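You operate a simulated robot arm through the tools that you are given. There is no shell and no other tool. Be economical: measure what you need, move in short steps, check, and stop when the job is done.

You are at the controls of a simulated two-armed robot. One attempt, no reset.

JOB
Wipe up the spill on the top of the folding table with the yellow cloth and put it back.

Only the result counts: the job must be done as asked and must still hold three seconds after the hand-in. Knocking over, shifting, dropping, spilling or breaking anything else fails it. Flat cloth is picked up by pressing the open fingertips on it (5 to 10 N) and closing them slowly along it; thin cloth reads only 2 to 8 mm in the jaws.

ROBOT AND FRAMES
Two 7-joint arms with two-finger parallel grippers on one trunk, on a base that drives. Base frame: it is fixed to the floor where the robot stands at the start and does not move with it; the origin is under the middle of the robot, x ahead of it, y to its left, z up. Readings come in mm, rad, newtons and seconds.
The left shoulder is at the start at [60, 143, 926], the right one opposite. Payload 1.57 kg a hand.
Tool frame (each hand has its own): the origin (TCP) lies between the finger pads and is the grasp point; the fingertips stand 30 mm ahead of it; z points along the fingers, y is the line along which they close. Largest opening 110 mm; finger width 24, thickness 12; the body of the gripper, 48 by 112 mm, starts 78 mm behind the TCP.
Orientation is that of the tool frame in the base frame, as a unit quaternion [x, y, z, w]. With the fingers straight down and closing along the base's y, the tool's x points along the base's -x, its y along +y and its z along -z.

CONTROLS
- The arms move only by the tool move_arm. It takes "left_increments", "right_increments" or both (then of equal length, played together; a hand with none holds still); each is a list of rows, each a list of 3 entries, a list of its own where there are three numbers: the shift along the tool's x, y, z in units of 25 mm (1.0 is 25 mm), then the turn, a rotation vector about the tool's x, y, z in units of 8 degrees (1.0 is 8 degrees), then the gripper command, from -1 (shut) to 1 (fully open), values between in proportion. In form: [[[x, y, z], [ax, ay, az], gripper], ...]. A call has 1 to 8 rows; each row shifts and turns the commanded pose from where the row before left it, along the tool's axes as they then stand. A call with a number of a shift or a turn outside -1 to 1 is refused whole. Each row takes 0.2 s and may step no farther than 50 mm and 0.15 rad from the row before; otherwise, or with a gripper value out of range, the whole call is refused. Where a pose cannot be reached the arm comes as near as it can. A force on the tool above 40 N (or 10 N above the force at the start of the call, whichever is more), or a blocked arm, ends the call early, and 0.2 s more pass. Each finger travels about 45 mm/s and halts on what it meets, pressing with about 39 N; the grip force reading is that of the motor and also rises with nothing between the fingers. The clock runs only during rows and for 0.2 s after the last one: add rows that do not move to give the fingers time. The reply holds the time, the measured pose of the TCP, the force on the tool along the base axes, the opening and the grip force, in the units named above and with some noise.
- Cameras (640 x 400 px; columns grow to the right, rows downward): "scene" is now at [35, -24.2, 1525.1]; the picture's right is [-0.35, -0.94, 0.00], its down [-0.79, 0.30, -0.54] and it looks along [0.51, -0.19, -0.84] (base axes); focal length 280 px, centre (320, 200). "left" rides on the left gripper at [70, -16, -141] in its tool frame; the picture's right is [0.23, 0.97, 0.00], its down [-0.85, 0.20, -0.48] and it looks along [-0.47, 0.11, 0.88] (tool axes); focal length 222 px, centre (320, 200). "right" rides on the right gripper at [70, 16, -141] in its tool frame; the picture's right is [-0.23, 0.97, 0.00], its down [-0.86, -0.20, -0.48] and it looks along [-0.47, -0.11, 0.88] (tool axes); focal length 222 px, centre (320, 200). There is no depth. A picture from a camera that has moved, and an enlarged one, comes with that camera's place and axes in the base frame and with its lens.
- camera(camera): a new picture of that camera. No time passes.
- raise_lower(by): slides the trunk up (or, below 0, down) by that many mm; the arms and the scene camera ride with it, the base frame stays. It gives what a move gives, with no picture.
- steer(legs): drives the robot by 1 to 6 legs, each [ahead, left, turn to the left] in mm, mm and rad, along the robot's own axes; the way and the turn of a leg run together, so that a leg with both is an arc; at most 1500 mm and 3.142 rad a leg. The arms and the cameras ride along, it lands a little off, and it stops where it bumps. It gives what a move gives.
- turn_head(pan, tilt): turns the head with the scene camera to pan (to the left, within 1.501 rad either way) and tilt (down, from -0.506 to 1.204), counted from straight ahead of the robot. It gives what a move gives.
- inspect(camera, box): a new picture of the part [left, top, right, bottom] of that camera's present view, enlarged. No time passes.
- finish_job(): hands the job in; it is judged then, once.

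Go step by step. Nothing tells you exact positions but the pictures and the camera data: compare them with the known pose of the tool, close in by small moves and look again before you grip or let go. The budget is 120 turns and 100 pictures, counting those below and the enlarged ones. Unless the task says otherwise, let go and move clear before handing in, and close with one line.

The tools are called after "Call:" by a JSON object that holds its "fn" and its "kwargs". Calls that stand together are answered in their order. move_arm: Moves the arms, as the interface text tells. Its arguments: {"type":"object","properties":{"left_increments":{"type":"array","items":{"type":"array"}},"right_increments":{"type":"array","items":{"type":"array"}}},"required":[]} The other tools are called the same way: raise_lower (by) slides the trunk up or down; steer (legs) drives the base; turn_head (pan, tilt) turns the head that bears the scene camera; camera (camera) takes a picture; inspect (camera, box) takes an enlarged picture of a part of a camera's view; finish_job () hands the job in.

At the start:

```text
t: 0.0
left_tool_pos: [461.3, 19.7, 960.6]
left_tool_rot: [0.001, 1.0, -0.001, 0.0]
left_ft_force: [0.0, 0.2, 0.6]
left_width: 110.2
left_grasp_force: 0.2
right_tool_pos: [385.8, -379.2, 1012.5]
right_tool_rot: [0.0, 1.0, 0.0, 0.0]
right_ft_force: [0.2, 0.4, -0.3]
right_width: 109.9
right_grasp_force: 0.0
trunk travel left (down, up): [-525.0, 65.0]
robot x, y, heading: [-1.7, -1.7, 0.003]
head pan, tilt: [-0.36, 1.0]
```

scene: 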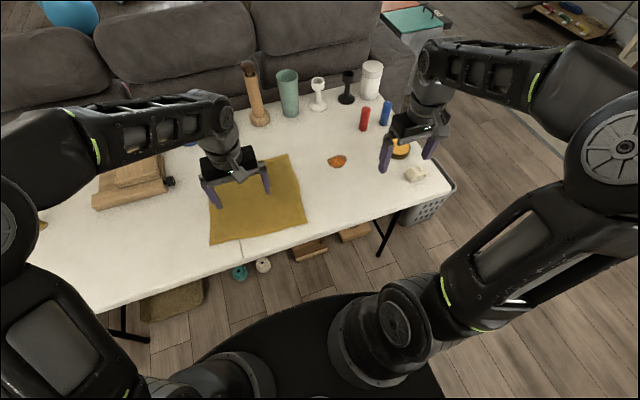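
right: 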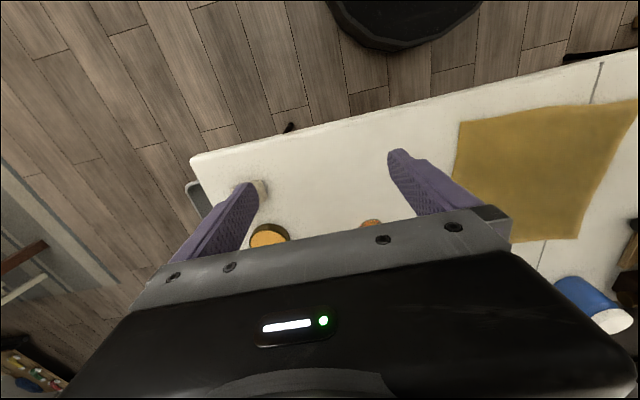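
left: 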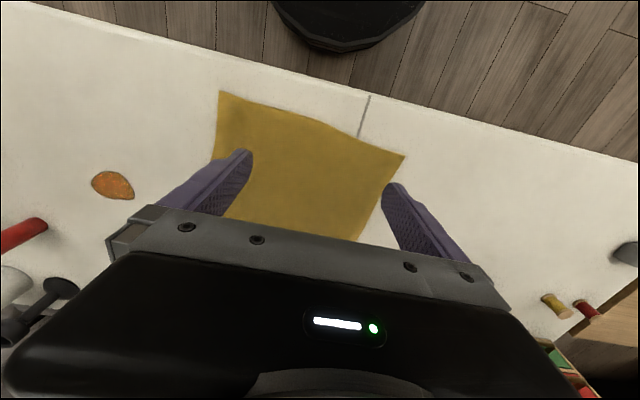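

The spill looks to be at about (686, -338), and the cloth (about 300 mm square) is centred near (640, 0). I'll drive a little ahead and to the right so that both are within reach, then look again.

Call:
{"fn": "steer", "kwargs": {"legs": [[70, -150, 0]]}}

Call:
{"fn": "turn_head", "kwargs": {"pan": 0.0, "tilt": 0.95}}

Call:
{"fn": "camera", "kwargs": {"camera": "scene"}}

Call:
{"fn": "camera", "kwargs": {"camera": "right"}}

```text
t: 1.4
left_tool_pos: [532.6, -130.6, 959.9]
left_tool_rot: [-0.001, 1.0, 0.0, 0.0]
left_ft_force: [0.2, 0.2, 0.3]
left_width: 110.0
left_grasp_force: 0.0
right_tool_pos: [458.6, -529.2, 1012.8]
right_tool_rot: [-0.001, 1.0, 0.001, 0.0]
right_ft_force: [0.2, 0.4, -0.8]
right_width: 109.8
right_grasp_force: 0.1
trunk travel left (down, up): [-525.0, 65.0]
robot x, y, heading: [73.5, -146.7, -0.002]
head pan, tilt: [-0.36, 1.0]
```

```text
t: 2.3
left_tool_pos: [533.3, -129.1, 961.0]
left_tool_rot: [-0.001, 1.0, 0.0, -0.001]
left_ft_force: [0.6, 0.1, 0.9]
left_width: 109.9
left_grasp_force: 0.0
right_tool_pos: [458.9, -529.3, 1013.3]
right_tool_rot: [-0.001, 1.0, 0.0, 0.001]
right_ft_force: [0.1, -0.3, -0.5]
right_width: 110.0
right_grasp_force: 0.0
trunk travel left (down, up): [-525.0, 65.0]
robot x, y, heading: [71.5, -150.5, 0.006]
head pan, tilt: [0.0, 0.949]
```

```text
96 pictures are left
camera scene: at [114.3, -150.1, 1528.7], right [0.0, -1.0, 0.0], down [-0.81, 0.0, -0.58], along [0.58, 0.0, -0.81], focal length 280 px, centre (320, 200)
```

scene: 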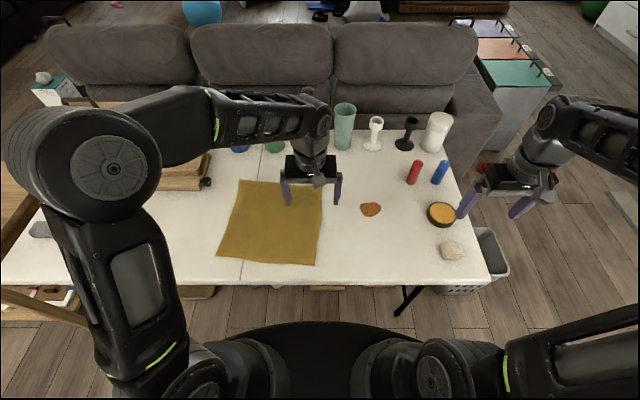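

```text
95 pictures are left
camera right: at [390.2, -512.7, 1154.1], right [0.23, 0.97, 0.0], down [0.86, -0.2, 0.48], along [0.47, -0.11, -0.88], focal length 222 px, centre (320, 200)
```

right: 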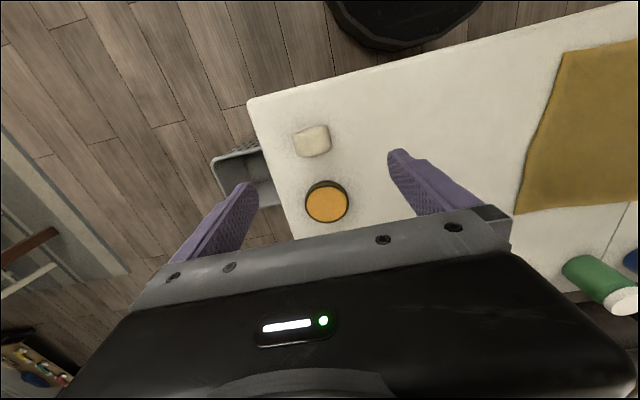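

Refined from this view, the cloth has its corners near (807,164), (770,-161), (457,-134) and (488,181), and the spill is near (671,-335). I'll bring both hands over the cloth and turn them to close along x, so the cloth can be slid in y without losing its shape.

Call:
{"fn": "move_arm", "kwargs": {"left_increments": [[[-0.58, 1, 0], [0, 0, 0], 0.5], [[-0.58, 1, 0], [0, 0, 0], 0.5], [[-0.58, 1, 0], [0, 0, 0], 0.5], [[-0.58, 1, 0], [0, 0, 0], 0.5], [[-0.58, 1, 0], [0, 0, 0], 0.5], [[-0.58, 1, 0], [0, 0, 0], 0.5], [[-0.58, 1, 0], [0, 0, 0], 0.5], [[-0.58, 1, 0], [0, 0, 0], 0.5]], "right_increments": [[[-0.48, 1, 0], [0, 0, 0], 0.5], [[-0.48, 1, 0], [0, 0, 0], 0.5], [[-0.48, 1, 0], [0, 0, 0], 0.5], [[-0.48, 1, 0], [0, 0, 0], 0.5], [[-0.48, 1, 0], [0, 0, 0], 0.5], [[-0.48, 1, 0], [0, 0, 0], 0.5], [[-0.48, 1, 0], [0, 0, 0], 0.5], [[-0.48, 1, 0], [0, 0, 0], 0.5]]}}

Call:
{"fn": "move_arm", "kwargs": {"left_increments": [[[0, 0.68, 0], [0, 0, 0], 0.5], [[0, 0.68, 0], [0, 0, 0], 0.5], [[0, 0, 0], [0, 0, 0.94], 0.5], [[0, 0, 0], [0, 0, 0.94], 0.5], [[0, 0, 0], [0, 0, 0.94], 0.5], [[0, 0, 0], [0, 0, 0.94], 0.5], [[0, 0, 0], [0, 0, 0.94], 0.5], [[0, 0, 0], [0, 0, 0.94], 0.5]], "right_increments": [[[-0.48, 1, 0], [0, 0, 0], 0.5], [[-0.48, 1, 0], [0, 0, 0], 0.5], [[-0.48, 1, 0], [0, 0, 0], 0.5], [[-0.48, 1, 0], [0, 0, 0], 0.5], [[-0.48, 1, 0], [0, 0, 0], 0.5], [[-0.48, 1, 0], [0, 0, 0], 0.5], [[-0.48, 1, 0], [0, 0, 0], 0.5], [[-0.48, 1, 0], [0, 0, 0], 0.5]]}}

Call:
{"fn": "move_arm", "kwargs": {"left_increments": [[[0, 0, 0], [0, 0, 0.94], 0.5], [[0, 0, 0], [0, 0, 0.94], 0.5], [[0, 0, 0], [0, 0, 0.94], 0.5], [[0, 0, 0], [0, 0, 0.94], 0.5], [[0, 0, 0], [0, 0, 0.94], 0.5], [[0, 0, 0], [0, 0, 0.94], 0.5], [[0, 0, 0], [0, 0, 0], 0.5], [[0, 0, 0], [0, 0, 0], 0.5]], "right_increments": [[[0, 0.68, 0], [0, 0, 0], 0.5], [[0, 0.68, 0], [0, 0, 0], 0.5], [[0, 0, 0], [0, 0, -0.94], 0.5], [[0, 0, 0], [0, 0, -0.94], 0.5], [[0, 0, 0], [0, 0, -0.94], 0.5], [[0, 0, 0], [0, 0, -0.94], 0.5], [[0, 0, 0], [0, 0, -0.94], 0.5], [[0, 0, 0], [0, 0, -0.94], 0.5]]}}

Call:
{"fn": "move_arm", "kwargs": {"right_increments": [[[0, 0, 0], [0, 0, -0.94], 0.5], [[0, 0, 0], [0, 0, -0.94], 0.5], [[0, 0, 0], [0, 0, -0.94], 0.5], [[0, 0, 0], [0, 0, -0.94], 0.5], [[0, 0, 0], [0, 0, -0.94], 0.5], [[0, 0, 0], [0, 0, -0.94], 0.5]]}}

Call:
{"fn": "camera", "kwargs": {"camera": "scene"}}

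Call:
{"fn": "camera", "kwargs": {"camera": "right"}}

Call:
{"fn": "camera", "kwargs": {"camera": "left"}}

```text
t: 4.1
left_tool_pos: [648.8, 70.9, 959.8]
left_tool_rot: [-0.001, 1.0, 0.0, 0.0]
left_ft_force: [-0.7, 0.9, 1.3]
left_width: 82.2
left_grasp_force: 0.0
right_tool_pos: [555.2, -326.6, 1013.1]
right_tool_rot: [-0.001, 1.0, 0.0, 0.0]
right_ft_force: [0.1, -1.0, 0.3]
right_width: 82.6
right_grasp_force: 0.1
trunk travel left (down, up): [-525.0, 65.0]
robot x, y, heading: [72.9, -146.9, 0.004]
head pan, tilt: [0.0, 0.949]
```

```text
t: 5.9
left_tool_pos: [647.7, 105.4, 960.7]
left_tool_rot: [0.384, 0.923, 0.0, 0.0]
left_ft_force: [0.1, 0.6, -0.4]
left_width: 82.4
left_grasp_force: 0.2
right_tool_pos: [648.9, -127.1, 1013.1]
right_tool_rot: [-0.001, 1.0, 0.0, -0.001]
right_ft_force: [0.2, 0.1, 0.0]
right_width: 82.7
right_grasp_force: 0.0
trunk travel left (down, up): [-525.0, 65.0]
robot x, y, heading: [73.6, -149.6, 0.001]
head pan, tilt: [0.0, 0.949]
```

```text
t: 7.7
left_tool_pos: [648.4, 104.4, 960.5]
left_tool_rot: [0.709, 0.706, -0.001, 0.001]
left_ft_force: [0.4, 0.0, -0.4]
left_width: 82.3
left_grasp_force: 0.0
right_tool_pos: [649.6, -94.1, 1013.9]
right_tool_rot: [-0.386, 0.922, 0.0, 0.001]
right_ft_force: [0.4, -0.2, -1.1]
right_width: 82.4
right_grasp_force: 0.1
trunk travel left (down, up): [-525.0, 65.0]
robot x, y, heading: [73.4, -150.2, 0.005]
head pan, tilt: [0.0, 0.949]
```

```text
t: 9.1
left_tool_pos: [647.7, 104.1, 960.5]
left_tool_rot: [0.708, 0.706, 0.0, 0.0]
left_ft_force: [-0.5, -0.3, -0.5]
left_width: 82.5
left_grasp_force: 0.0
right_tool_pos: [649.7, -94.2, 1012.6]
right_tool_rot: [0.71, -0.704, 0.001, 0.0]
right_ft_force: [-0.4, 0.4, 0.2]
right_width: 82.4
right_grasp_force: 0.0
trunk travel left (down, up): [-525.0, 65.0]
robot x, y, heading: [70.9, -151.2, 0.004]
head pan, tilt: [0.0, 0.949]
```

```text
94 pictures are left
camera scene: at [114.4, -149.8, 1528.7], right [0.0, -1.0, 0.0], down [-0.81, 0.0, -0.58], along [0.58, 0.0, -0.81], focal length 280 px, centre (320, 200)
```

scene: 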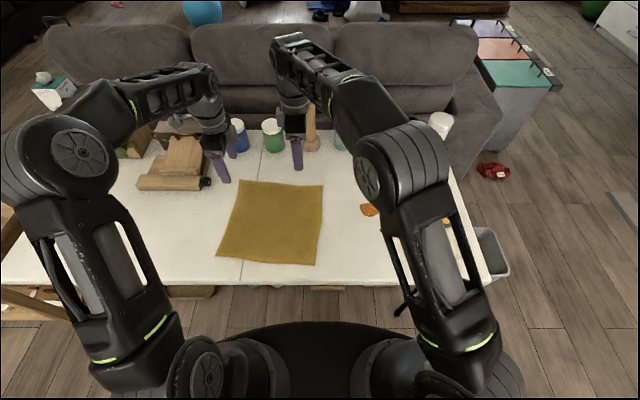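

```text
93 pictures are left
camera right: at [634.9, -164.7, 1153.7], right [-0.98, 0.22, 0.0], down [0.19, 0.86, 0.48], along [0.11, 0.47, -0.88], focal length 222 px, centre (320, 200)
```

right: 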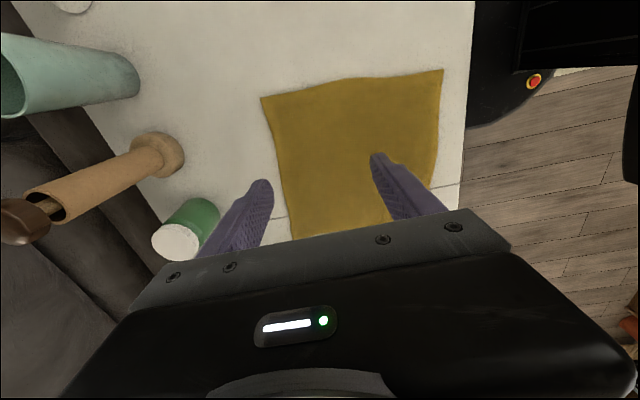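

```text
92 pictures are left
camera left: at [631.1, 173.9, 1102.0], right [0.97, 0.23, 0.0], down [0.2, -0.86, 0.48], along [0.11, -0.47, -0.88], focal length 222 px, centre (320, 200)
```

left: 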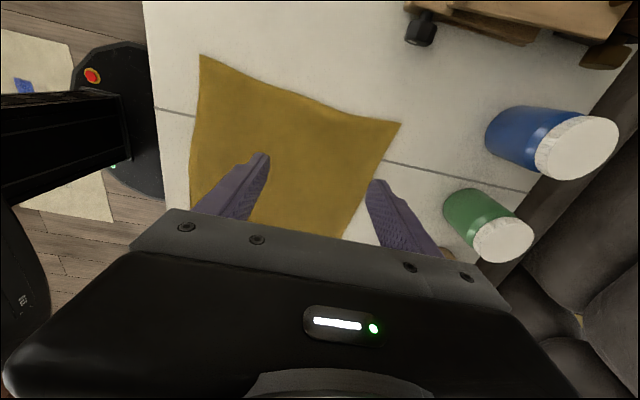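

Both hands are turned and sit above the cloth, well clear of the jars. Next I'll lower them to just above the table.

Call:
{"fn": "move_arm", "kwargs": {"left_increments": [[[0, 0, 1], [0, 0, 0], 0.1], [[0, 0, 1], [0, 0, 0], 0.1], [[0, 0, 1], [0, 0, 0], 0.1], [[0, 0, 1], [0, 0, 0], 0.1], [[0, 0, 1], [0, 0, 0], 0.1], [[0, 0, 1], [0, 0, 0], 0.1], [[0, 0, 1], [0, 0, 0], 0.1], [[0, 0, 0.6], [0, 0, 0], 0.1]], "right_increments": [[[0, 0, 1], [0, 0, 0], 0.1], [[0, 0, 1], [0, 0, 0], 0.1], [[0, 0, 1], [0, 0, 0], 0.1], [[0, 0, 1], [0, 0, 0], 0.1], [[0, 0, 1], [0, 0, 0], 0.1], [[0, 0, 1], [0, 0, 0], 0.1], [[0, 0, 1], [0, 0, 0], 0.1], [[0, 0, 1], [0, 0, 0], 0.1]]}}

Call:
{"fn": "move_arm", "kwargs": {"left_increments": [[[0, 0, 0.3], [0, 0, 0], 0.1], [[0, 0, 0.3], [0, 0, 0], 0.1], [[0, 0, 0], [0, 0, 0], 0.1], [[0, 0, 0], [0, 0, 0], 0.1]], "right_increments": [[[0, 0, 0.9], [0, 0, 0], 0.1], [[0, 0, 0.9], [0, 0, 0], 0.1], [[0, 0, 0.5], [0, 0, 0], 0.1], [[0, 0, 0.4], [0, 0, 0], 0.1]]}}

Call:
{"fn": "camera", "kwargs": {"camera": "right"}}

Call:
{"fn": "camera", "kwargs": {"camera": "left"}}

Call:
{"fn": "camera", "kwargs": {"camera": "scene"}}

```text
t: 10.9
left_tool_pos: [650.7, 105.3, 773.1]
left_tool_rot: [0.708, 0.706, 0.003, 0.002]
left_ft_force: [0.1, 0.8, 17.7]
left_width: 60.3
left_grasp_force: 0.1
right_tool_pos: [649.2, -93.8, 814.6]
right_tool_rot: [0.709, -0.705, 0.001, -0.001]
right_ft_force: [-0.2, -0.4, 0.6]
right_width: 60.3
right_grasp_force: 0.1
trunk travel left (down, up): [-525.0, 65.0]
robot x, y, heading: [70.2, -153.3, -0.003]
head pan, tilt: [0.0, 0.949]
```

```text
t: 11.2
left_tool_pos: [652.2, 104.8, 772.7]
left_tool_rot: [0.708, 0.706, 0.004, 0.003]
left_ft_force: [-6.0, -1.0, 20.3]
left_width: 61.0
left_grasp_force: 0.5
right_tool_pos: [648.3, -94.0, 803.5]
right_tool_rot: [0.709, -0.705, 0.0, 0.0]
right_ft_force: [1.1, 0.8, 0.3]
right_width: 60.6
right_grasp_force: 0.1
trunk travel left (down, up): [-525.0, 65.0]
robot x, y, heading: [71.6, -149.1, 0.004]
head pan, tilt: [0.0, 0.949]
stopped in row 1 (left hand): the force on the tool passed its limit (the readings are from after the stop); the commanded pose is now the measured one
```

```text
91 pictures are left
camera right: at [634.3, -164.7, 943.6], right [-0.98, 0.22, 0.0], down [0.19, 0.86, 0.48], along [0.11, 0.47, -0.88], focal length 222 px, centre (320, 200)
```

right: 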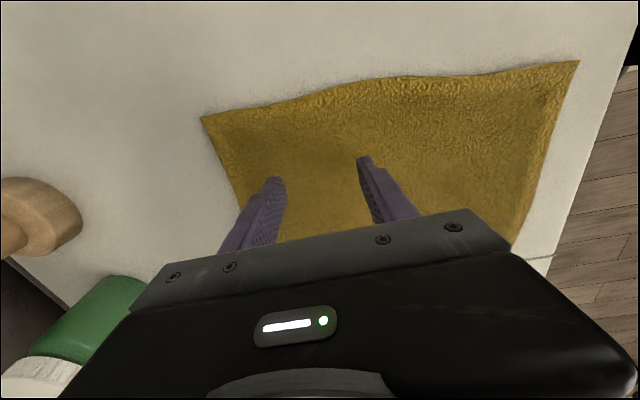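

```text
90 pictures are left
camera left: at [633.5, 174.0, 914.2], right [0.97, 0.23, 0.01], down [0.19, -0.86, 0.48], along [0.12, -0.47, -0.88], focal length 222 px, centre (320, 200)
```

left: 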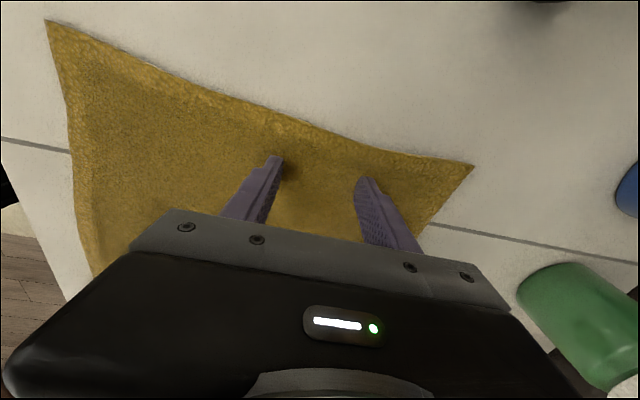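

```text
89 pictures are left
camera scene: at [112.6, -150.4, 1528.9], right [0.0, -1.0, 0.0], down [-0.81, 0.0, -0.58], along [0.58, 0.0, -0.81], focal length 280 px, centre (320, 200)
```

scene: 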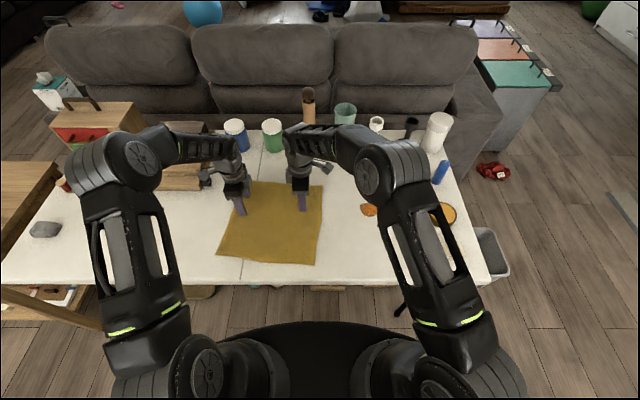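

The left fingertips met the cloth at TCP z = 773, and triangulating a cloth corner agrees, so the table top is at about 743. With that height the spill is centred near (638, -323). I'll ease off the left hand and bring the right one down gently.

Call:
{"fn": "move_arm", "kwargs": {"left_increments": [[[0, 0, -0.04], [0, 0, 0], 0.1], [[0, 0, 0], [0, 0, 0], 0.1], [[0, 0, 0], [0, 0, 0], 0.1]], "right_increments": [[[0, 0, 0.5], [0, 0, 0], 0.1], [[0, 0, 0.4], [0, 0, 0], 0.1], [[0, 0, 0.2], [0, 0, 0], 0.1]]}}

```text
t: 12.0
left_tool_pos: [652.2, 104.5, 773.2]
left_tool_rot: [0.707, 0.707, 0.004, 0.003]
left_ft_force: [-0.7, 0.0, 23.6]
left_width: 60.7
left_grasp_force: 0.0
right_tool_pos: [648.8, -95.6, 775.4]
right_tool_rot: [0.709, -0.705, 0.001, 0.0]
right_ft_force: [-1.1, 0.2, 0.3]
right_width: 60.3
right_grasp_force: 0.0
trunk travel left (down, up): [-525.0, 65.0]
robot x, y, heading: [71.3, -153.2, 0.002]
head pan, tilt: [0.0, 0.949]
```

Call:
{"fn": "move_arm", "kwargs": {"left_increments": [[[0, 0, -0.08], [0, 0, 0], 0.1], [[0, 0, 0], [0, 0, 0], 0.1], [[0, 0, 0], [0, 0, 0], 0.1]], "right_increments": [[[0, 0, 0.08], [0, 0, 0], 0.1], [[0, 0, 0.06], [0, 0, 0], 0.1], [[0, 0, 0.0], [0, 0, 0], 0.1]]}}

```text
t: 12.8
left_tool_pos: [651.4, 104.8, 775.0]
left_tool_rot: [0.708, 0.707, 0.003, 0.002]
left_ft_force: [2.6, -1.0, 6.7]
left_width: 60.2
left_grasp_force: 0.1
right_tool_pos: [648.1, -93.2, 773.2]
right_tool_rot: [0.71, -0.705, 0.002, -0.001]
right_ft_force: [-1.3, -1.7, 13.8]
right_width: 60.3
right_grasp_force: 0.0
trunk travel left (down, up): [-525.0, 65.0]
robot x, y, heading: [72.0, -150.4, 0.008]
head pan, tilt: [0.0, 0.949]
```

The left hand presses with 7 N and the right with 14 N. I'll ease the right slightly and close both slowly.

Call:
{"fn": "move_arm", "kwargs": {"left_increments": [[[0, 0, 0.01], [0, 0, 0], 0.0], [[0, 0, 0], [0, 0, 0], -0.1], [[0, 0, 0], [0, 0, 0], -0.2], [[0, 0, 0], [0, 0, 0], -0.3], [[0, 0, 0], [0, 0, 0], -0.4], [[0, 0, 0], [0, 0, 0], -0.5], [[0, 0, 0], [0, 0, 0], -0.6], [[0, 0, 0], [0, 0, 0], -0.65]], "right_increments": [[[0, 0, -0.02], [0, 0, 0], 0.0], [[0, 0, 0], [0, 0, 0], -0.1], [[0, 0, 0], [0, 0, 0], -0.2], [[0, 0, 0], [0, 0, 0], -0.3], [[0, 0, 0], [0, 0, 0], -0.4], [[0, 0, 0], [0, 0, 0], -0.5], [[0, 0, 0], [0, 0, 0], -0.6], [[0, 0, 0], [0, 0, 0], -0.65]]}}

Call:
{"fn": "camera", "kwargs": {"camera": "right"}}

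Call:
{"fn": "camera", "kwargs": {"camera": "left"}}

```text
t: 14.6
left_tool_pos: [651.7, 105.5, 774.0]
left_tool_rot: [0.708, 0.706, 0.004, 0.002]
left_ft_force: [0.2, 0.3, 3.4]
left_width: 18.9
left_grasp_force: 0.0
right_tool_pos: [649.4, -93.5, 772.6]
right_tool_rot: [0.71, -0.705, 0.001, 0.0]
right_ft_force: [0.3, 0.6, 18.3]
right_width: 18.8
right_grasp_force: 0.1
trunk travel left (down, up): [-525.0, 65.0]
robot x, y, heading: [71.6, -149.6, 0.003]
head pan, tilt: [0.0, 0.949]
```

```text
88 pictures are left
camera right: at [634.7, -164.5, 913.7], right [-0.98, 0.22, 0.0], down [0.19, 0.86, 0.48], along [0.11, 0.47, -0.88], focal length 222 px, centre (320, 200)
```

right: 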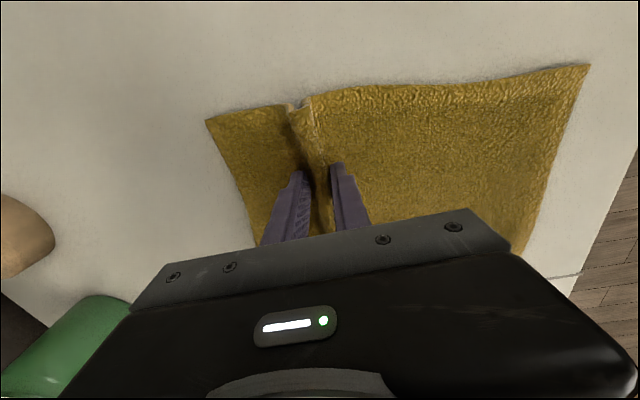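

```text
87 pictures are left
camera left: at [633.1, 174.8, 915.3], right [0.97, 0.23, 0.01], down [0.19, -0.86, 0.48], along [0.12, -0.47, -0.88], focal length 222 px, centre (320, 200)
```

left: 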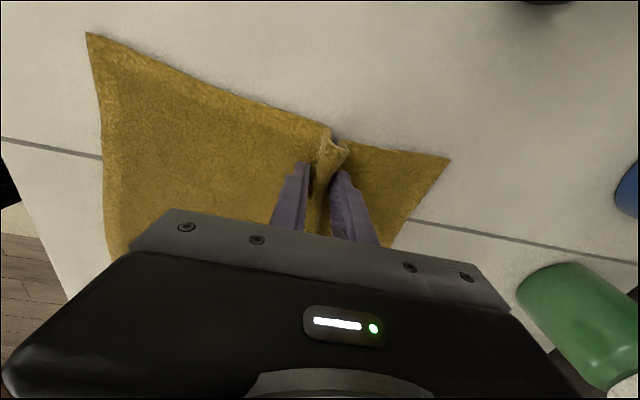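

A fold has formed between the fingers of each hand. I'll finish closing on it.

Call:
{"fn": "move_arm", "kwargs": {"left_increments": [[[0, 0, 0.02], [0, 0, 0], -0.75], [[0, 0, 0], [0, 0, 0], -0.85], [[0, 0, 0], [0, 0, 0], -1], [[0, 0, 0], [0, 0, 0], -1], [[0, 0, 0], [0, 0, 0], -1]], "right_increments": [[[0, 0, -0.02], [0, 0, 0], -0.75], [[0, 0, 0], [0, 0, 0], -0.85], [[0, 0, 0], [0, 0, 0], -1], [[0, 0, 0], [0, 0, 0], -1], [[0, 0, 0], [0, 0, 0], -1]]}}

```text
t: 15.8
left_tool_pos: [650.6, 105.3, 773.7]
left_tool_rot: [0.708, 0.706, 0.004, 0.002]
left_ft_force: [-0.3, -0.9, 3.5]
left_width: 5.2
left_grasp_force: 25.3
right_tool_pos: [649.3, -95.2, 772.8]
right_tool_rot: [0.71, -0.704, 0.0, 0.0]
right_ft_force: [-1.4, 0.1, 18.0]
right_width: 8.0
right_grasp_force: 26.8
trunk travel left (down, up): [-525.0, 65.0]
robot x, y, heading: [71.9, -150.9, 0.002]
head pan, tilt: [0.0, 0.949]
```

Both folds are held (5 and 8 mm). I'll slide the cloth right towards the spill with both hands together.

Call:
{"fn": "move_arm", "kwargs": {"left_increments": [[[-0.5, 0, -0.08], [0, 0, 0], -1], [[-0.8, 0, 0], [0, 0, 0], -1], [[-0.8, 0, 0], [0, 0, 0], -1], [[-0.8, 0, 0], [0, 0, 0], -1], [[-0.8, 0, 0], [0, 0, 0], -1], [[-0.8, 0, 0], [0, 0, 0], -1]], "right_increments": [[[0.5, 0, -0.06], [0, 0, 0], -1], [[0.8, 0, 0], [0, 0, 0], -1], [[0.8, 0, 0], [0, 0, 0], -1], [[0.8, 0, 0], [0, 0, 0], -1], [[0.8, 0, 0], [0, 0, 0], -1], [[0.8, 0, 0], [0, 0, 0], -1]]}}

Call:
{"fn": "camera", "kwargs": {"camera": "scene"}}

Call:
{"fn": "camera", "kwargs": {"camera": "right"}}

Call:
{"fn": "camera", "kwargs": {"camera": "left"}}

```text
t: 17.2
left_tool_pos: [649.1, -7.1, 773.5]
left_tool_rot: [0.708, 0.707, 0.004, 0.003]
left_ft_force: [0.6, -0.7, 3.2]
left_width: 5.1
left_grasp_force: 25.6
right_tool_pos: [651.4, -207.4, 773.6]
right_tool_rot: [0.71, -0.705, 0.0, -0.001]
right_ft_force: [0.5, 1.2, 8.5]
right_width: 7.3
right_grasp_force: 26.6
trunk travel left (down, up): [-525.0, 65.0]
robot x, y, heading: [68.4, -150.5, -0.004]
head pan, tilt: [0.0, 0.949]
```

```text
86 pictures are left
camera scene: at [113.2, -150.0, 1528.8], right [0.0, -1.0, 0.0], down [-0.81, 0.0, -0.58], along [0.58, 0.0, -0.81], focal length 280 px, centre (320, 200)
```

scene: 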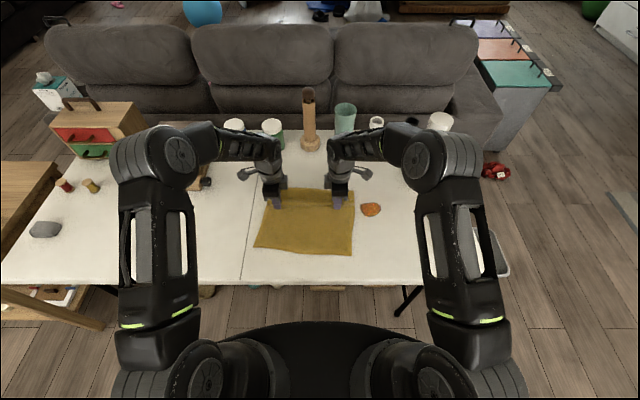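

```text
85 pictures are left
camera right: at [636.5, -277.0, 914.3], right [-0.98, 0.22, 0.0], down [0.19, 0.86, 0.48], along [0.11, 0.47, -0.88], focal length 222 px, centre (320, 200)
```

right: 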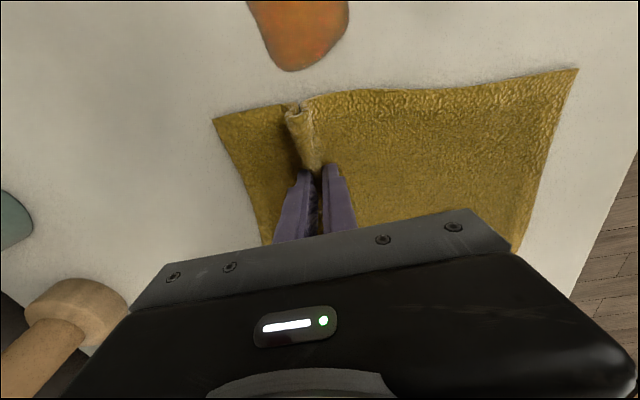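

```text
84 pictures are left
camera left: at [631.3, 62.2, 915.4], right [0.97, 0.23, 0.01], down [0.19, -0.86, 0.48], along [0.12, -0.47, -0.88], focal length 222 px, centre (320, 200)
```

left: 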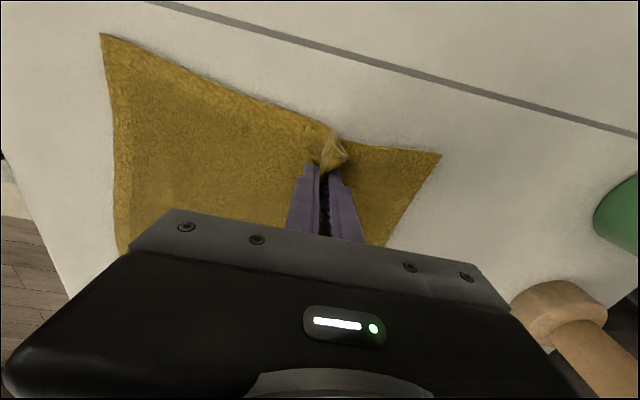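

The cloth slides as one piece, and the spill spans x 613–669 starting at y = -286. I'll continue over it, to y of about -385.

Call:
{"fn": "move_arm", "kwargs": {"left_increments": [[[-0.9, 0, 0], [0, 0, 0], -1], [[-0.9, 0, 0], [0, 0, 0], -1], [[-0.9, 0, 0], [0, 0, 0], -1], [[-0.9, 0, 0], [0, 0, 0], -1], [[-0.9, 0, 0], [0, 0, 0], -1], [[-0.9, 0, 0], [0, 0, 0], -1], [[-0.9, 0, 0], [0, 0, 0], -1], [[-0.9, 0, 0], [0, 0, 0], -1]], "right_increments": [[[0.9, 0, 0], [0, 0, 0], -1], [[0.9, 0, 0], [0, 0, 0], -1], [[0.9, 0, 0], [0, 0, 0], -1], [[0.9, 0, 0], [0, 0, 0], -1], [[0.9, 0, 0], [0, 0, 0], -1], [[0.9, 0, 0], [0, 0, 0], -1], [[0.9, 0, 0], [0, 0, 0], -1], [[0.9, 0, 0], [0, 0, 0], -1]]}}

Call:
{"fn": "camera", "kwargs": {"camera": "right"}}

Call:
{"fn": "camera", "kwargs": {"camera": "scene"}}

```text
t: 19.0
left_tool_pos: [649.9, -188.0, 774.3]
left_tool_rot: [0.708, 0.706, 0.004, 0.004]
left_ft_force: [0.3, -0.8, 4.1]
left_width: 5.1
left_grasp_force: 25.8
right_tool_pos: [652.1, -385.0, 774.1]
right_tool_rot: [0.71, -0.704, 0.001, 0.0]
right_ft_force: [0.4, 3.6, 7.9]
right_width: 7.4
right_grasp_force: 26.3
trunk travel left (down, up): [-525.0, 65.0]
robot x, y, heading: [70.3, -148.7, 0.003]
head pan, tilt: [0.0, 0.949]
```

```text
83 pictures are left
camera right: at [637.3, -455.5, 914.3], right [-0.98, 0.22, 0.0], down [0.19, 0.86, 0.48], along [0.11, 0.47, -0.88], focal length 222 px, centre (320, 200)
```

right: 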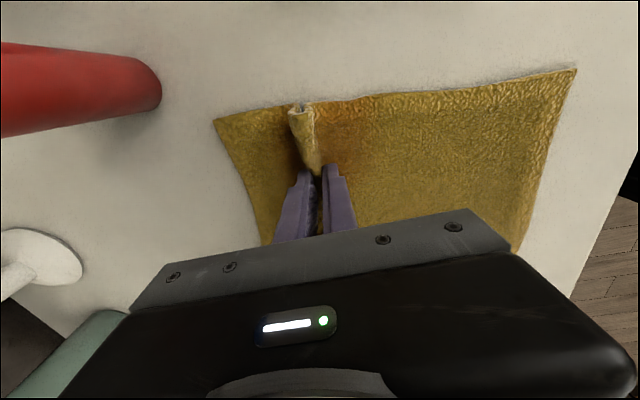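

```text
82 pictures are left
camera scene: at [113.1, -149.5, 1528.9], right [0.0, -1.0, 0.0], down [-0.81, 0.0, -0.58], along [0.58, 0.0, -0.81], focal length 280 px, centre (320, 200)
```

scene: 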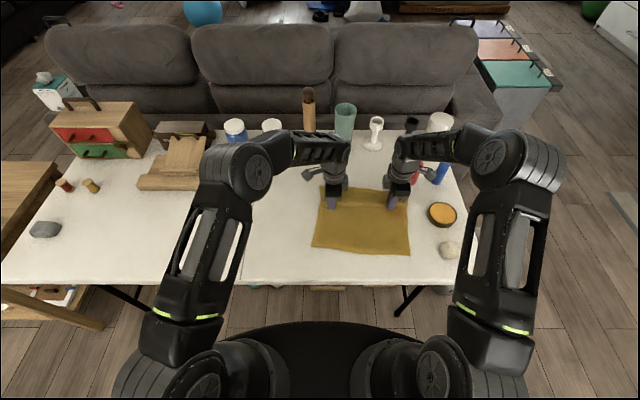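

The cloth is taking up the orange. I'll stroke back and forth at several x positions with light pressure.

Call:
{"fn": "move_arm", "kwargs": {"left_increments": [[[0, -0.7, 0], [0, 0, 0], -1], [[0.8, 0, 0], [0, 0, 0], -1], [[0.8, 0, 0], [0, 0, 0], -1], [[0.8, 0, 0], [0, 0, 0], -1], [[0.8, 0, 0], [0, 0, 0], -1], [[0.8, 0, 0], [0, 0, 0], -1], [[0.8, 0, 0], [0, 0, 0], -1], [[0, -0.8, 0], [0, 0, 0], -1]], "right_increments": [[[0, 0.7, 0.03], [0, 0, 0], -1], [[-0.8, 0, 0], [0, 0, 0], -1], [[-0.8, 0, 0], [0, 0, 0], -1], [[-0.8, 0, 0], [0, 0, 0], -1], [[-0.8, 0, 0], [0, 0, 0], -1], [[-0.8, 0, 0], [0, 0, 0], -1], [[-0.8, 0, 0], [0, 0, 0], -1], [[0, 0.8, 0], [0, 0, 0], -1]]}}

Call:
{"fn": "move_arm", "kwargs": {"left_increments": [[[-0.8, 0, 0], [0, 0, 0], -1], [[-0.8, 0, 0], [0, 0, 0], -1], [[-0.8, 0, 0], [0, 0, 0], -1], [[-0.8, 0, 0], [0, 0, 0], -1], [[-0.8, 0, 0], [0, 0, 0], -1], [[-0.8, 0, 0], [0, 0, 0], -1], [[0, 1, 0], [0, 0, 0], -1], [[0, 1, 0], [0, 0, 0], -1]], "right_increments": [[[0.8, 0, 0], [0, 0, 0], -1], [[0.8, 0, 0], [0, 0, 0], -1], [[0.8, 0, 0], [0, 0, 0], -1], [[0.8, 0, 0], [0, 0, 0], -1], [[0.8, 0, 0], [0, 0, 0], -1], [[0.8, 0, 0], [0, 0, 0], -1], [[0, -1, 0], [0, 0, 0], -1], [[0, -1, 0], [0, 0, 0], -1]]}}

Call:
{"fn": "move_arm", "kwargs": {"left_increments": [[[0.8, 0, 0], [0, 0, 0], -1], [[0.8, 0, 0], [0, 0, 0], -1], [[0.8, 0, 0], [0, 0, 0], -1], [[0.8, 0, 0], [0, 0, 0], -1], [[0.8, 0, 0], [0, 0, 0], -1], [[0.8, 0, 0], [0, 0, 0], -1], [[0.8, 0, 0], [0, 0, 0], -1], [[0.8, -0.5, 0], [0, 0, 0], -1]], "right_increments": [[[-0.8, 0, 0], [0, 0, 0], -1], [[-0.8, 0, 0], [0, 0, 0], -1], [[-0.8, 0, 0], [0, 0, 0], -1], [[-0.8, 0, 0], [0, 0, 0], -1], [[-0.8, 0, 0], [0, 0, 0], -1], [[-0.8, 0, 0], [0, 0, 0], -1], [[-0.8, 0, 0], [0, 0, 0], -1], [[-0.8, 0.5, 0], [0, 0, 0], -1]]}}

Call:
{"fn": "camera", "kwargs": {"camera": "right"}}

Call:
{"fn": "camera", "kwargs": {"camera": "scene"}}

```text
t: 20.8
left_tool_pos: [613.2, -66.6, 773.4]
left_tool_rot: [0.707, 0.707, 0.004, 0.001]
left_ft_force: [-0.6, -0.1, 2.2]
left_width: 5.0
left_grasp_force: 25.4
right_tool_pos: [613.7, -264.5, 773.4]
right_tool_rot: [0.71, -0.704, 0.0, -0.001]
right_ft_force: [0.8, 1.9, 12.5]
right_width: 7.4
right_grasp_force: 26.2
trunk travel left (down, up): [-525.0, 65.0]
robot x, y, heading: [71.6, -151.0, -0.002]
head pan, tilt: [0.0, 0.949]
```

```text
t: 22.6
left_tool_pos: [661.8, -187.2, 774.4]
left_tool_rot: [0.708, 0.706, 0.003, 0.004]
left_ft_force: [-0.8, -3.3, 1.8]
left_width: 5.1
left_grasp_force: 25.5
right_tool_pos: [660.7, -388.4, 772.7]
right_tool_rot: [0.709, -0.705, 0.001, -0.001]
right_ft_force: [-4.6, 1.4, 17.8]
right_width: 7.5
right_grasp_force: 27.0
trunk travel left (down, up): [-525.0, 65.0]
robot x, y, heading: [70.8, -153.6, 0.002]
head pan, tilt: [0.0, 0.949]
```

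```text
t: 24.4
left_tool_pos: [649.5, -26.9, 775.0]
left_tool_rot: [0.708, 0.707, 0.004, 0.004]
left_ft_force: [0.2, -0.9, 0.7]
left_width: 4.9
left_grasp_force: 25.7
right_tool_pos: [651.7, -226.2, 774.8]
right_tool_rot: [0.709, -0.705, 0.0, 0.0]
right_ft_force: [0.6, -1.2, 12.1]
right_width: 7.1
right_grasp_force: 26.5
trunk travel left (down, up): [-525.0, 65.0]
robot x, y, heading: [73.6, -150.9, 0.005]
head pan, tilt: [0.0, 0.949]
```

```text
81 pictures are left
camera right: at [636.9, -295.8, 914.1], right [-0.98, 0.22, 0.0], down [0.19, 0.86, 0.48], along [0.1, 0.47, -0.88], focal length 222 px, centre (320, 200)
```

right: 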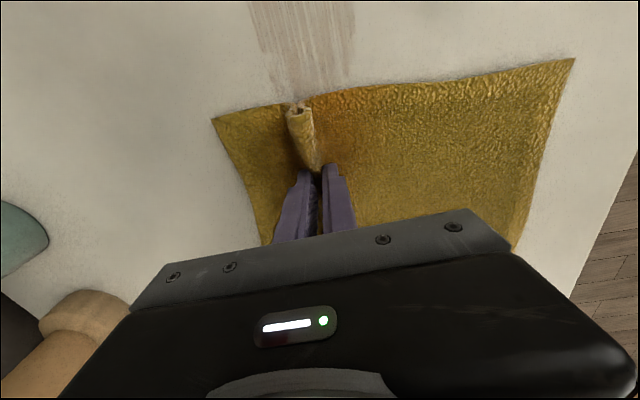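

```text
80 pictures are left
camera scene: at [113.3, -149.2, 1528.7], right [0.0, -1.0, 0.0], down [-0.81, 0.0, -0.58], along [0.58, 0.0, -0.81], focal length 280 px, centre (320, 200)
```

scene: 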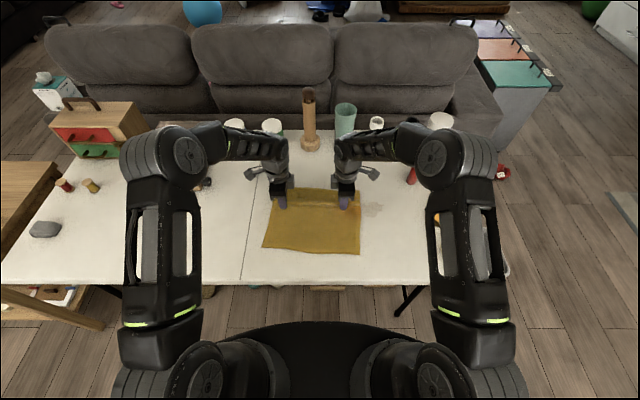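

Streaks of residue remain, so I'll make more passes, a little longer and at several x offsets.

Call:
{"fn": "move_arm", "kwargs": {"left_increments": [[[-0.92, 0, 0], [0, 0, 0], -1], [[-0.92, 0, 0], [0, 0, 0], -1], [[-0.92, 0, 0], [0, 0, 0], -1], [[-0.92, 0, 0], [0, 0, 0], -1], [[-0.92, 0, 0], [0, 0, 0], -1], [[-0.92, 0, 0], [0, 0, 0], -1], [[-0.92, 0, 0], [0, 0, 0], -1], [[-0.92, 0, 0], [0, 0, 0], -1]], "right_increments": [[[0.92, 0, 0.02], [0, 0, 0], -1], [[0.92, 0, 0], [0, 0, 0], -1], [[0.92, 0, 0], [0, 0, 0], -1], [[0.92, 0, 0], [0, 0, 0], -1], [[0.92, 0, 0], [0, 0, 0], -1], [[0.92, 0, 0], [0, 0, 0], -1], [[0.92, 0, 0], [0, 0, 0], -1], [[0.92, 0, 0], [0, 0, 0], -1]]}}

Call:
{"fn": "move_arm", "kwargs": {"left_increments": [[[0.92, -0.6, 0], [0, 0, 0], -1], [[0.92, 0, 0], [0, 0, 0], -1], [[0.92, 0, 0], [0, 0, 0], -1], [[0.92, 0, 0], [0, 0, 0], -1], [[0.92, 0, 0], [0, 0, 0], -1], [[0.92, 0, 0], [0, 0, 0], -1], [[0.92, 0, 0], [0, 0, 0], -1], [[0, -0.6, 0], [0, 0, 0], -1]], "right_increments": [[[-0.92, 0.6, 0], [0, 0, 0], -1], [[-0.92, 0, 0], [0, 0, 0], -1], [[-0.92, 0, 0], [0, 0, 0], -1], [[-0.92, 0, 0], [0, 0, 0], -1], [[-0.92, 0, 0], [0, 0, 0], -1], [[-0.92, 0, 0], [0, 0, 0], -1], [[-0.92, 0, 0], [0, 0, 0], -1], [[0, 0.6, 0], [0, 0, 0], -1]]}}

Call:
{"fn": "move_arm", "kwargs": {"left_increments": [[[-0.92, 0, 0], [0, 0, 0], -1], [[-0.92, 0, 0], [0, 0, 0], -1], [[-0.92, 0, 0], [0, 0, 0], -1], [[-0.92, 0, 0], [0, 0, 0], -1], [[-0.92, 0, 0], [0, 0, 0], -1], [[-0.92, 0, 0], [0, 0, 0], -1], [[-0.92, 0.9, 0], [0, 0, 0], -1], [[0, 0.95, 0], [0, 0, 0], -1]], "right_increments": [[[0.92, 0, 0], [0, 0, 0], -1], [[0.92, 0, 0], [0, 0, 0], -1], [[0.92, 0, 0], [0, 0, 0], -1], [[0.92, 0, 0], [0, 0, 0], -1], [[0.92, 0, 0], [0, 0, 0], -1], [[0.92, 0, 0], [0, 0, 0], -1], [[0.92, -0.9, 0], [0, 0, 0], -1], [[0, -0.95, 0], [0, 0, 0], -1]]}}

Call:
{"fn": "move_arm", "kwargs": {"left_increments": [[[0.92, 0, 0], [0, 0, 0], -1], [[0.92, 0, 0], [0, 0, 0], -1], [[0.92, 0, 0], [0, 0, 0], -1], [[0.92, 0, 0], [0, 0, 0], -1], [[0.92, 0, 0], [0, 0, 0], -1], [[0.92, 0, 0], [0, 0, 0], -1], [[0.92, 0, 0], [0, 0, 0], -1], [[0.92, -0.65, 0], [0, 0, 0], -1]], "right_increments": [[[-0.92, 0, 0], [0, 0, 0], -1], [[-0.92, 0, 0], [0, 0, 0], -1], [[-0.92, 0, 0], [0, 0, 0], -1], [[-0.92, 0, 0], [0, 0, 0], -1], [[-0.92, 0, 0], [0, 0, 0], -1], [[-0.92, 0, 0], [0, 0, 0], -1], [[-0.92, 0, 0], [0, 0, 0], -1], [[-0.92, 0.65, 0], [0, 0, 0], -1]]}}

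Call:
{"fn": "camera", "kwargs": {"camera": "right"}}

Call:
{"fn": "inspect", "kwargs": {"camera": "scene", "box": [220, 130, 480, 290]}}

```text
t: 26.2
left_tool_pos: [651.5, -212.1, 775.2]
left_tool_rot: [0.708, 0.706, 0.002, 0.003]
left_ft_force: [-0.2, -0.7, 0.4]
left_width: 4.8
left_grasp_force: 25.8
right_tool_pos: [652.0, -410.7, 774.0]
right_tool_rot: [0.709, -0.705, 0.001, 0.001]
right_ft_force: [-0.2, 7.1, 19.9]
right_width: 7.3
right_grasp_force: 26.2
trunk travel left (down, up): [-525.0, 65.0]
robot x, y, heading: [70.8, -151.0, 0.003]
head pan, tilt: [0.0, 0.949]
```

```text
t: 28.0
left_tool_pos: [622.2, -48.5, 774.2]
left_tool_rot: [0.708, 0.707, 0.004, 0.003]
left_ft_force: [-0.3, -0.1, 0.7]
left_width: 5.2
left_grasp_force: 25.1
right_tool_pos: [619.2, -247.1, 773.0]
right_tool_rot: [0.71, -0.704, 0.0, -0.001]
right_ft_force: [3.0, 1.6, 15.2]
right_width: 6.7
right_grasp_force: 26.6
trunk travel left (down, up): [-525.0, 65.0]
robot x, y, heading: [73.8, -149.1, 0.004]
head pan, tilt: [0.0, 0.949]
```

```text
t: 29.8
left_tool_pos: [665.7, -211.5, 774.5]
left_tool_rot: [0.708, 0.706, 0.003, 0.002]
left_ft_force: [0.3, -0.6, 1.1]
left_width: 5.2
left_grasp_force: 25.3
right_tool_pos: [667.3, -411.6, 773.7]
right_tool_rot: [0.709, -0.705, 0.001, 0.002]
right_ft_force: [-1.6, -1.0, 6.5]
right_width: 7.0
right_grasp_force: 26.7
trunk travel left (down, up): [-525.0, 65.0]
robot x, y, heading: [71.9, -148.8, -0.002]
head pan, tilt: [0.0, 0.949]
```

```text
t: 31.6
left_tool_pos: [650.9, -27.5, 773.3]
left_tool_rot: [0.708, 0.706, 0.004, 0.004]
left_ft_force: [-1.2, 1.2, 8.6]
left_width: 5.1
left_grasp_force: 25.5
right_tool_pos: [650.7, -223.4, 773.3]
right_tool_rot: [0.71, -0.704, 0.001, 0.001]
right_ft_force: [-0.2, -0.7, 10.8]
right_width: 6.6
right_grasp_force: 26.0
trunk travel left (down, up): [-525.0, 65.0]
robot x, y, heading: [68.8, -154.3, 0.0]
head pan, tilt: [0.0, 0.949]
```

```text
79 pictures are left
camera right: at [636.4, -293.9, 914.2], right [-0.98, 0.22, 0.0], down [0.19, 0.86, 0.48], along [0.11, 0.47, -0.88], focal length 222 px, centre (320, 200)
```

right: 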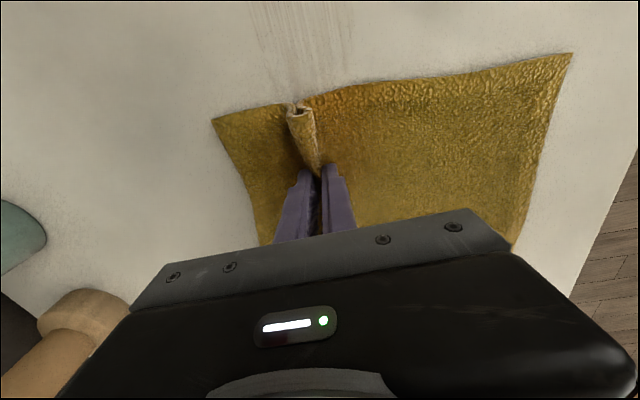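

```text
2.46 times, centred on (350, 210) of scene
camera zoom: at [112.8, -149.2, 1528.8], right [0.0, -1.0, 0.0], down [-0.81, 0.0, -0.58], along [0.58, 0.0, -0.81], focal length 689 px, centre (246, 175)
```

zoom: 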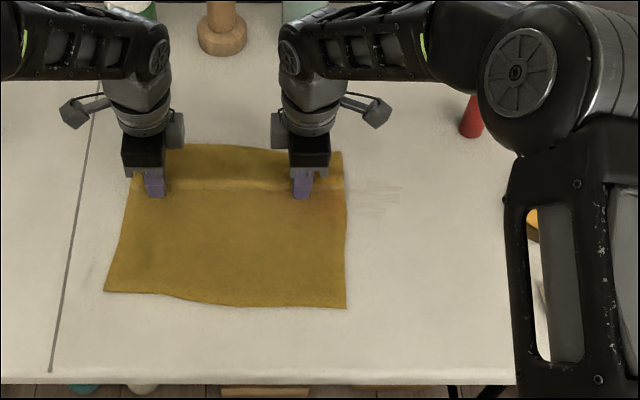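

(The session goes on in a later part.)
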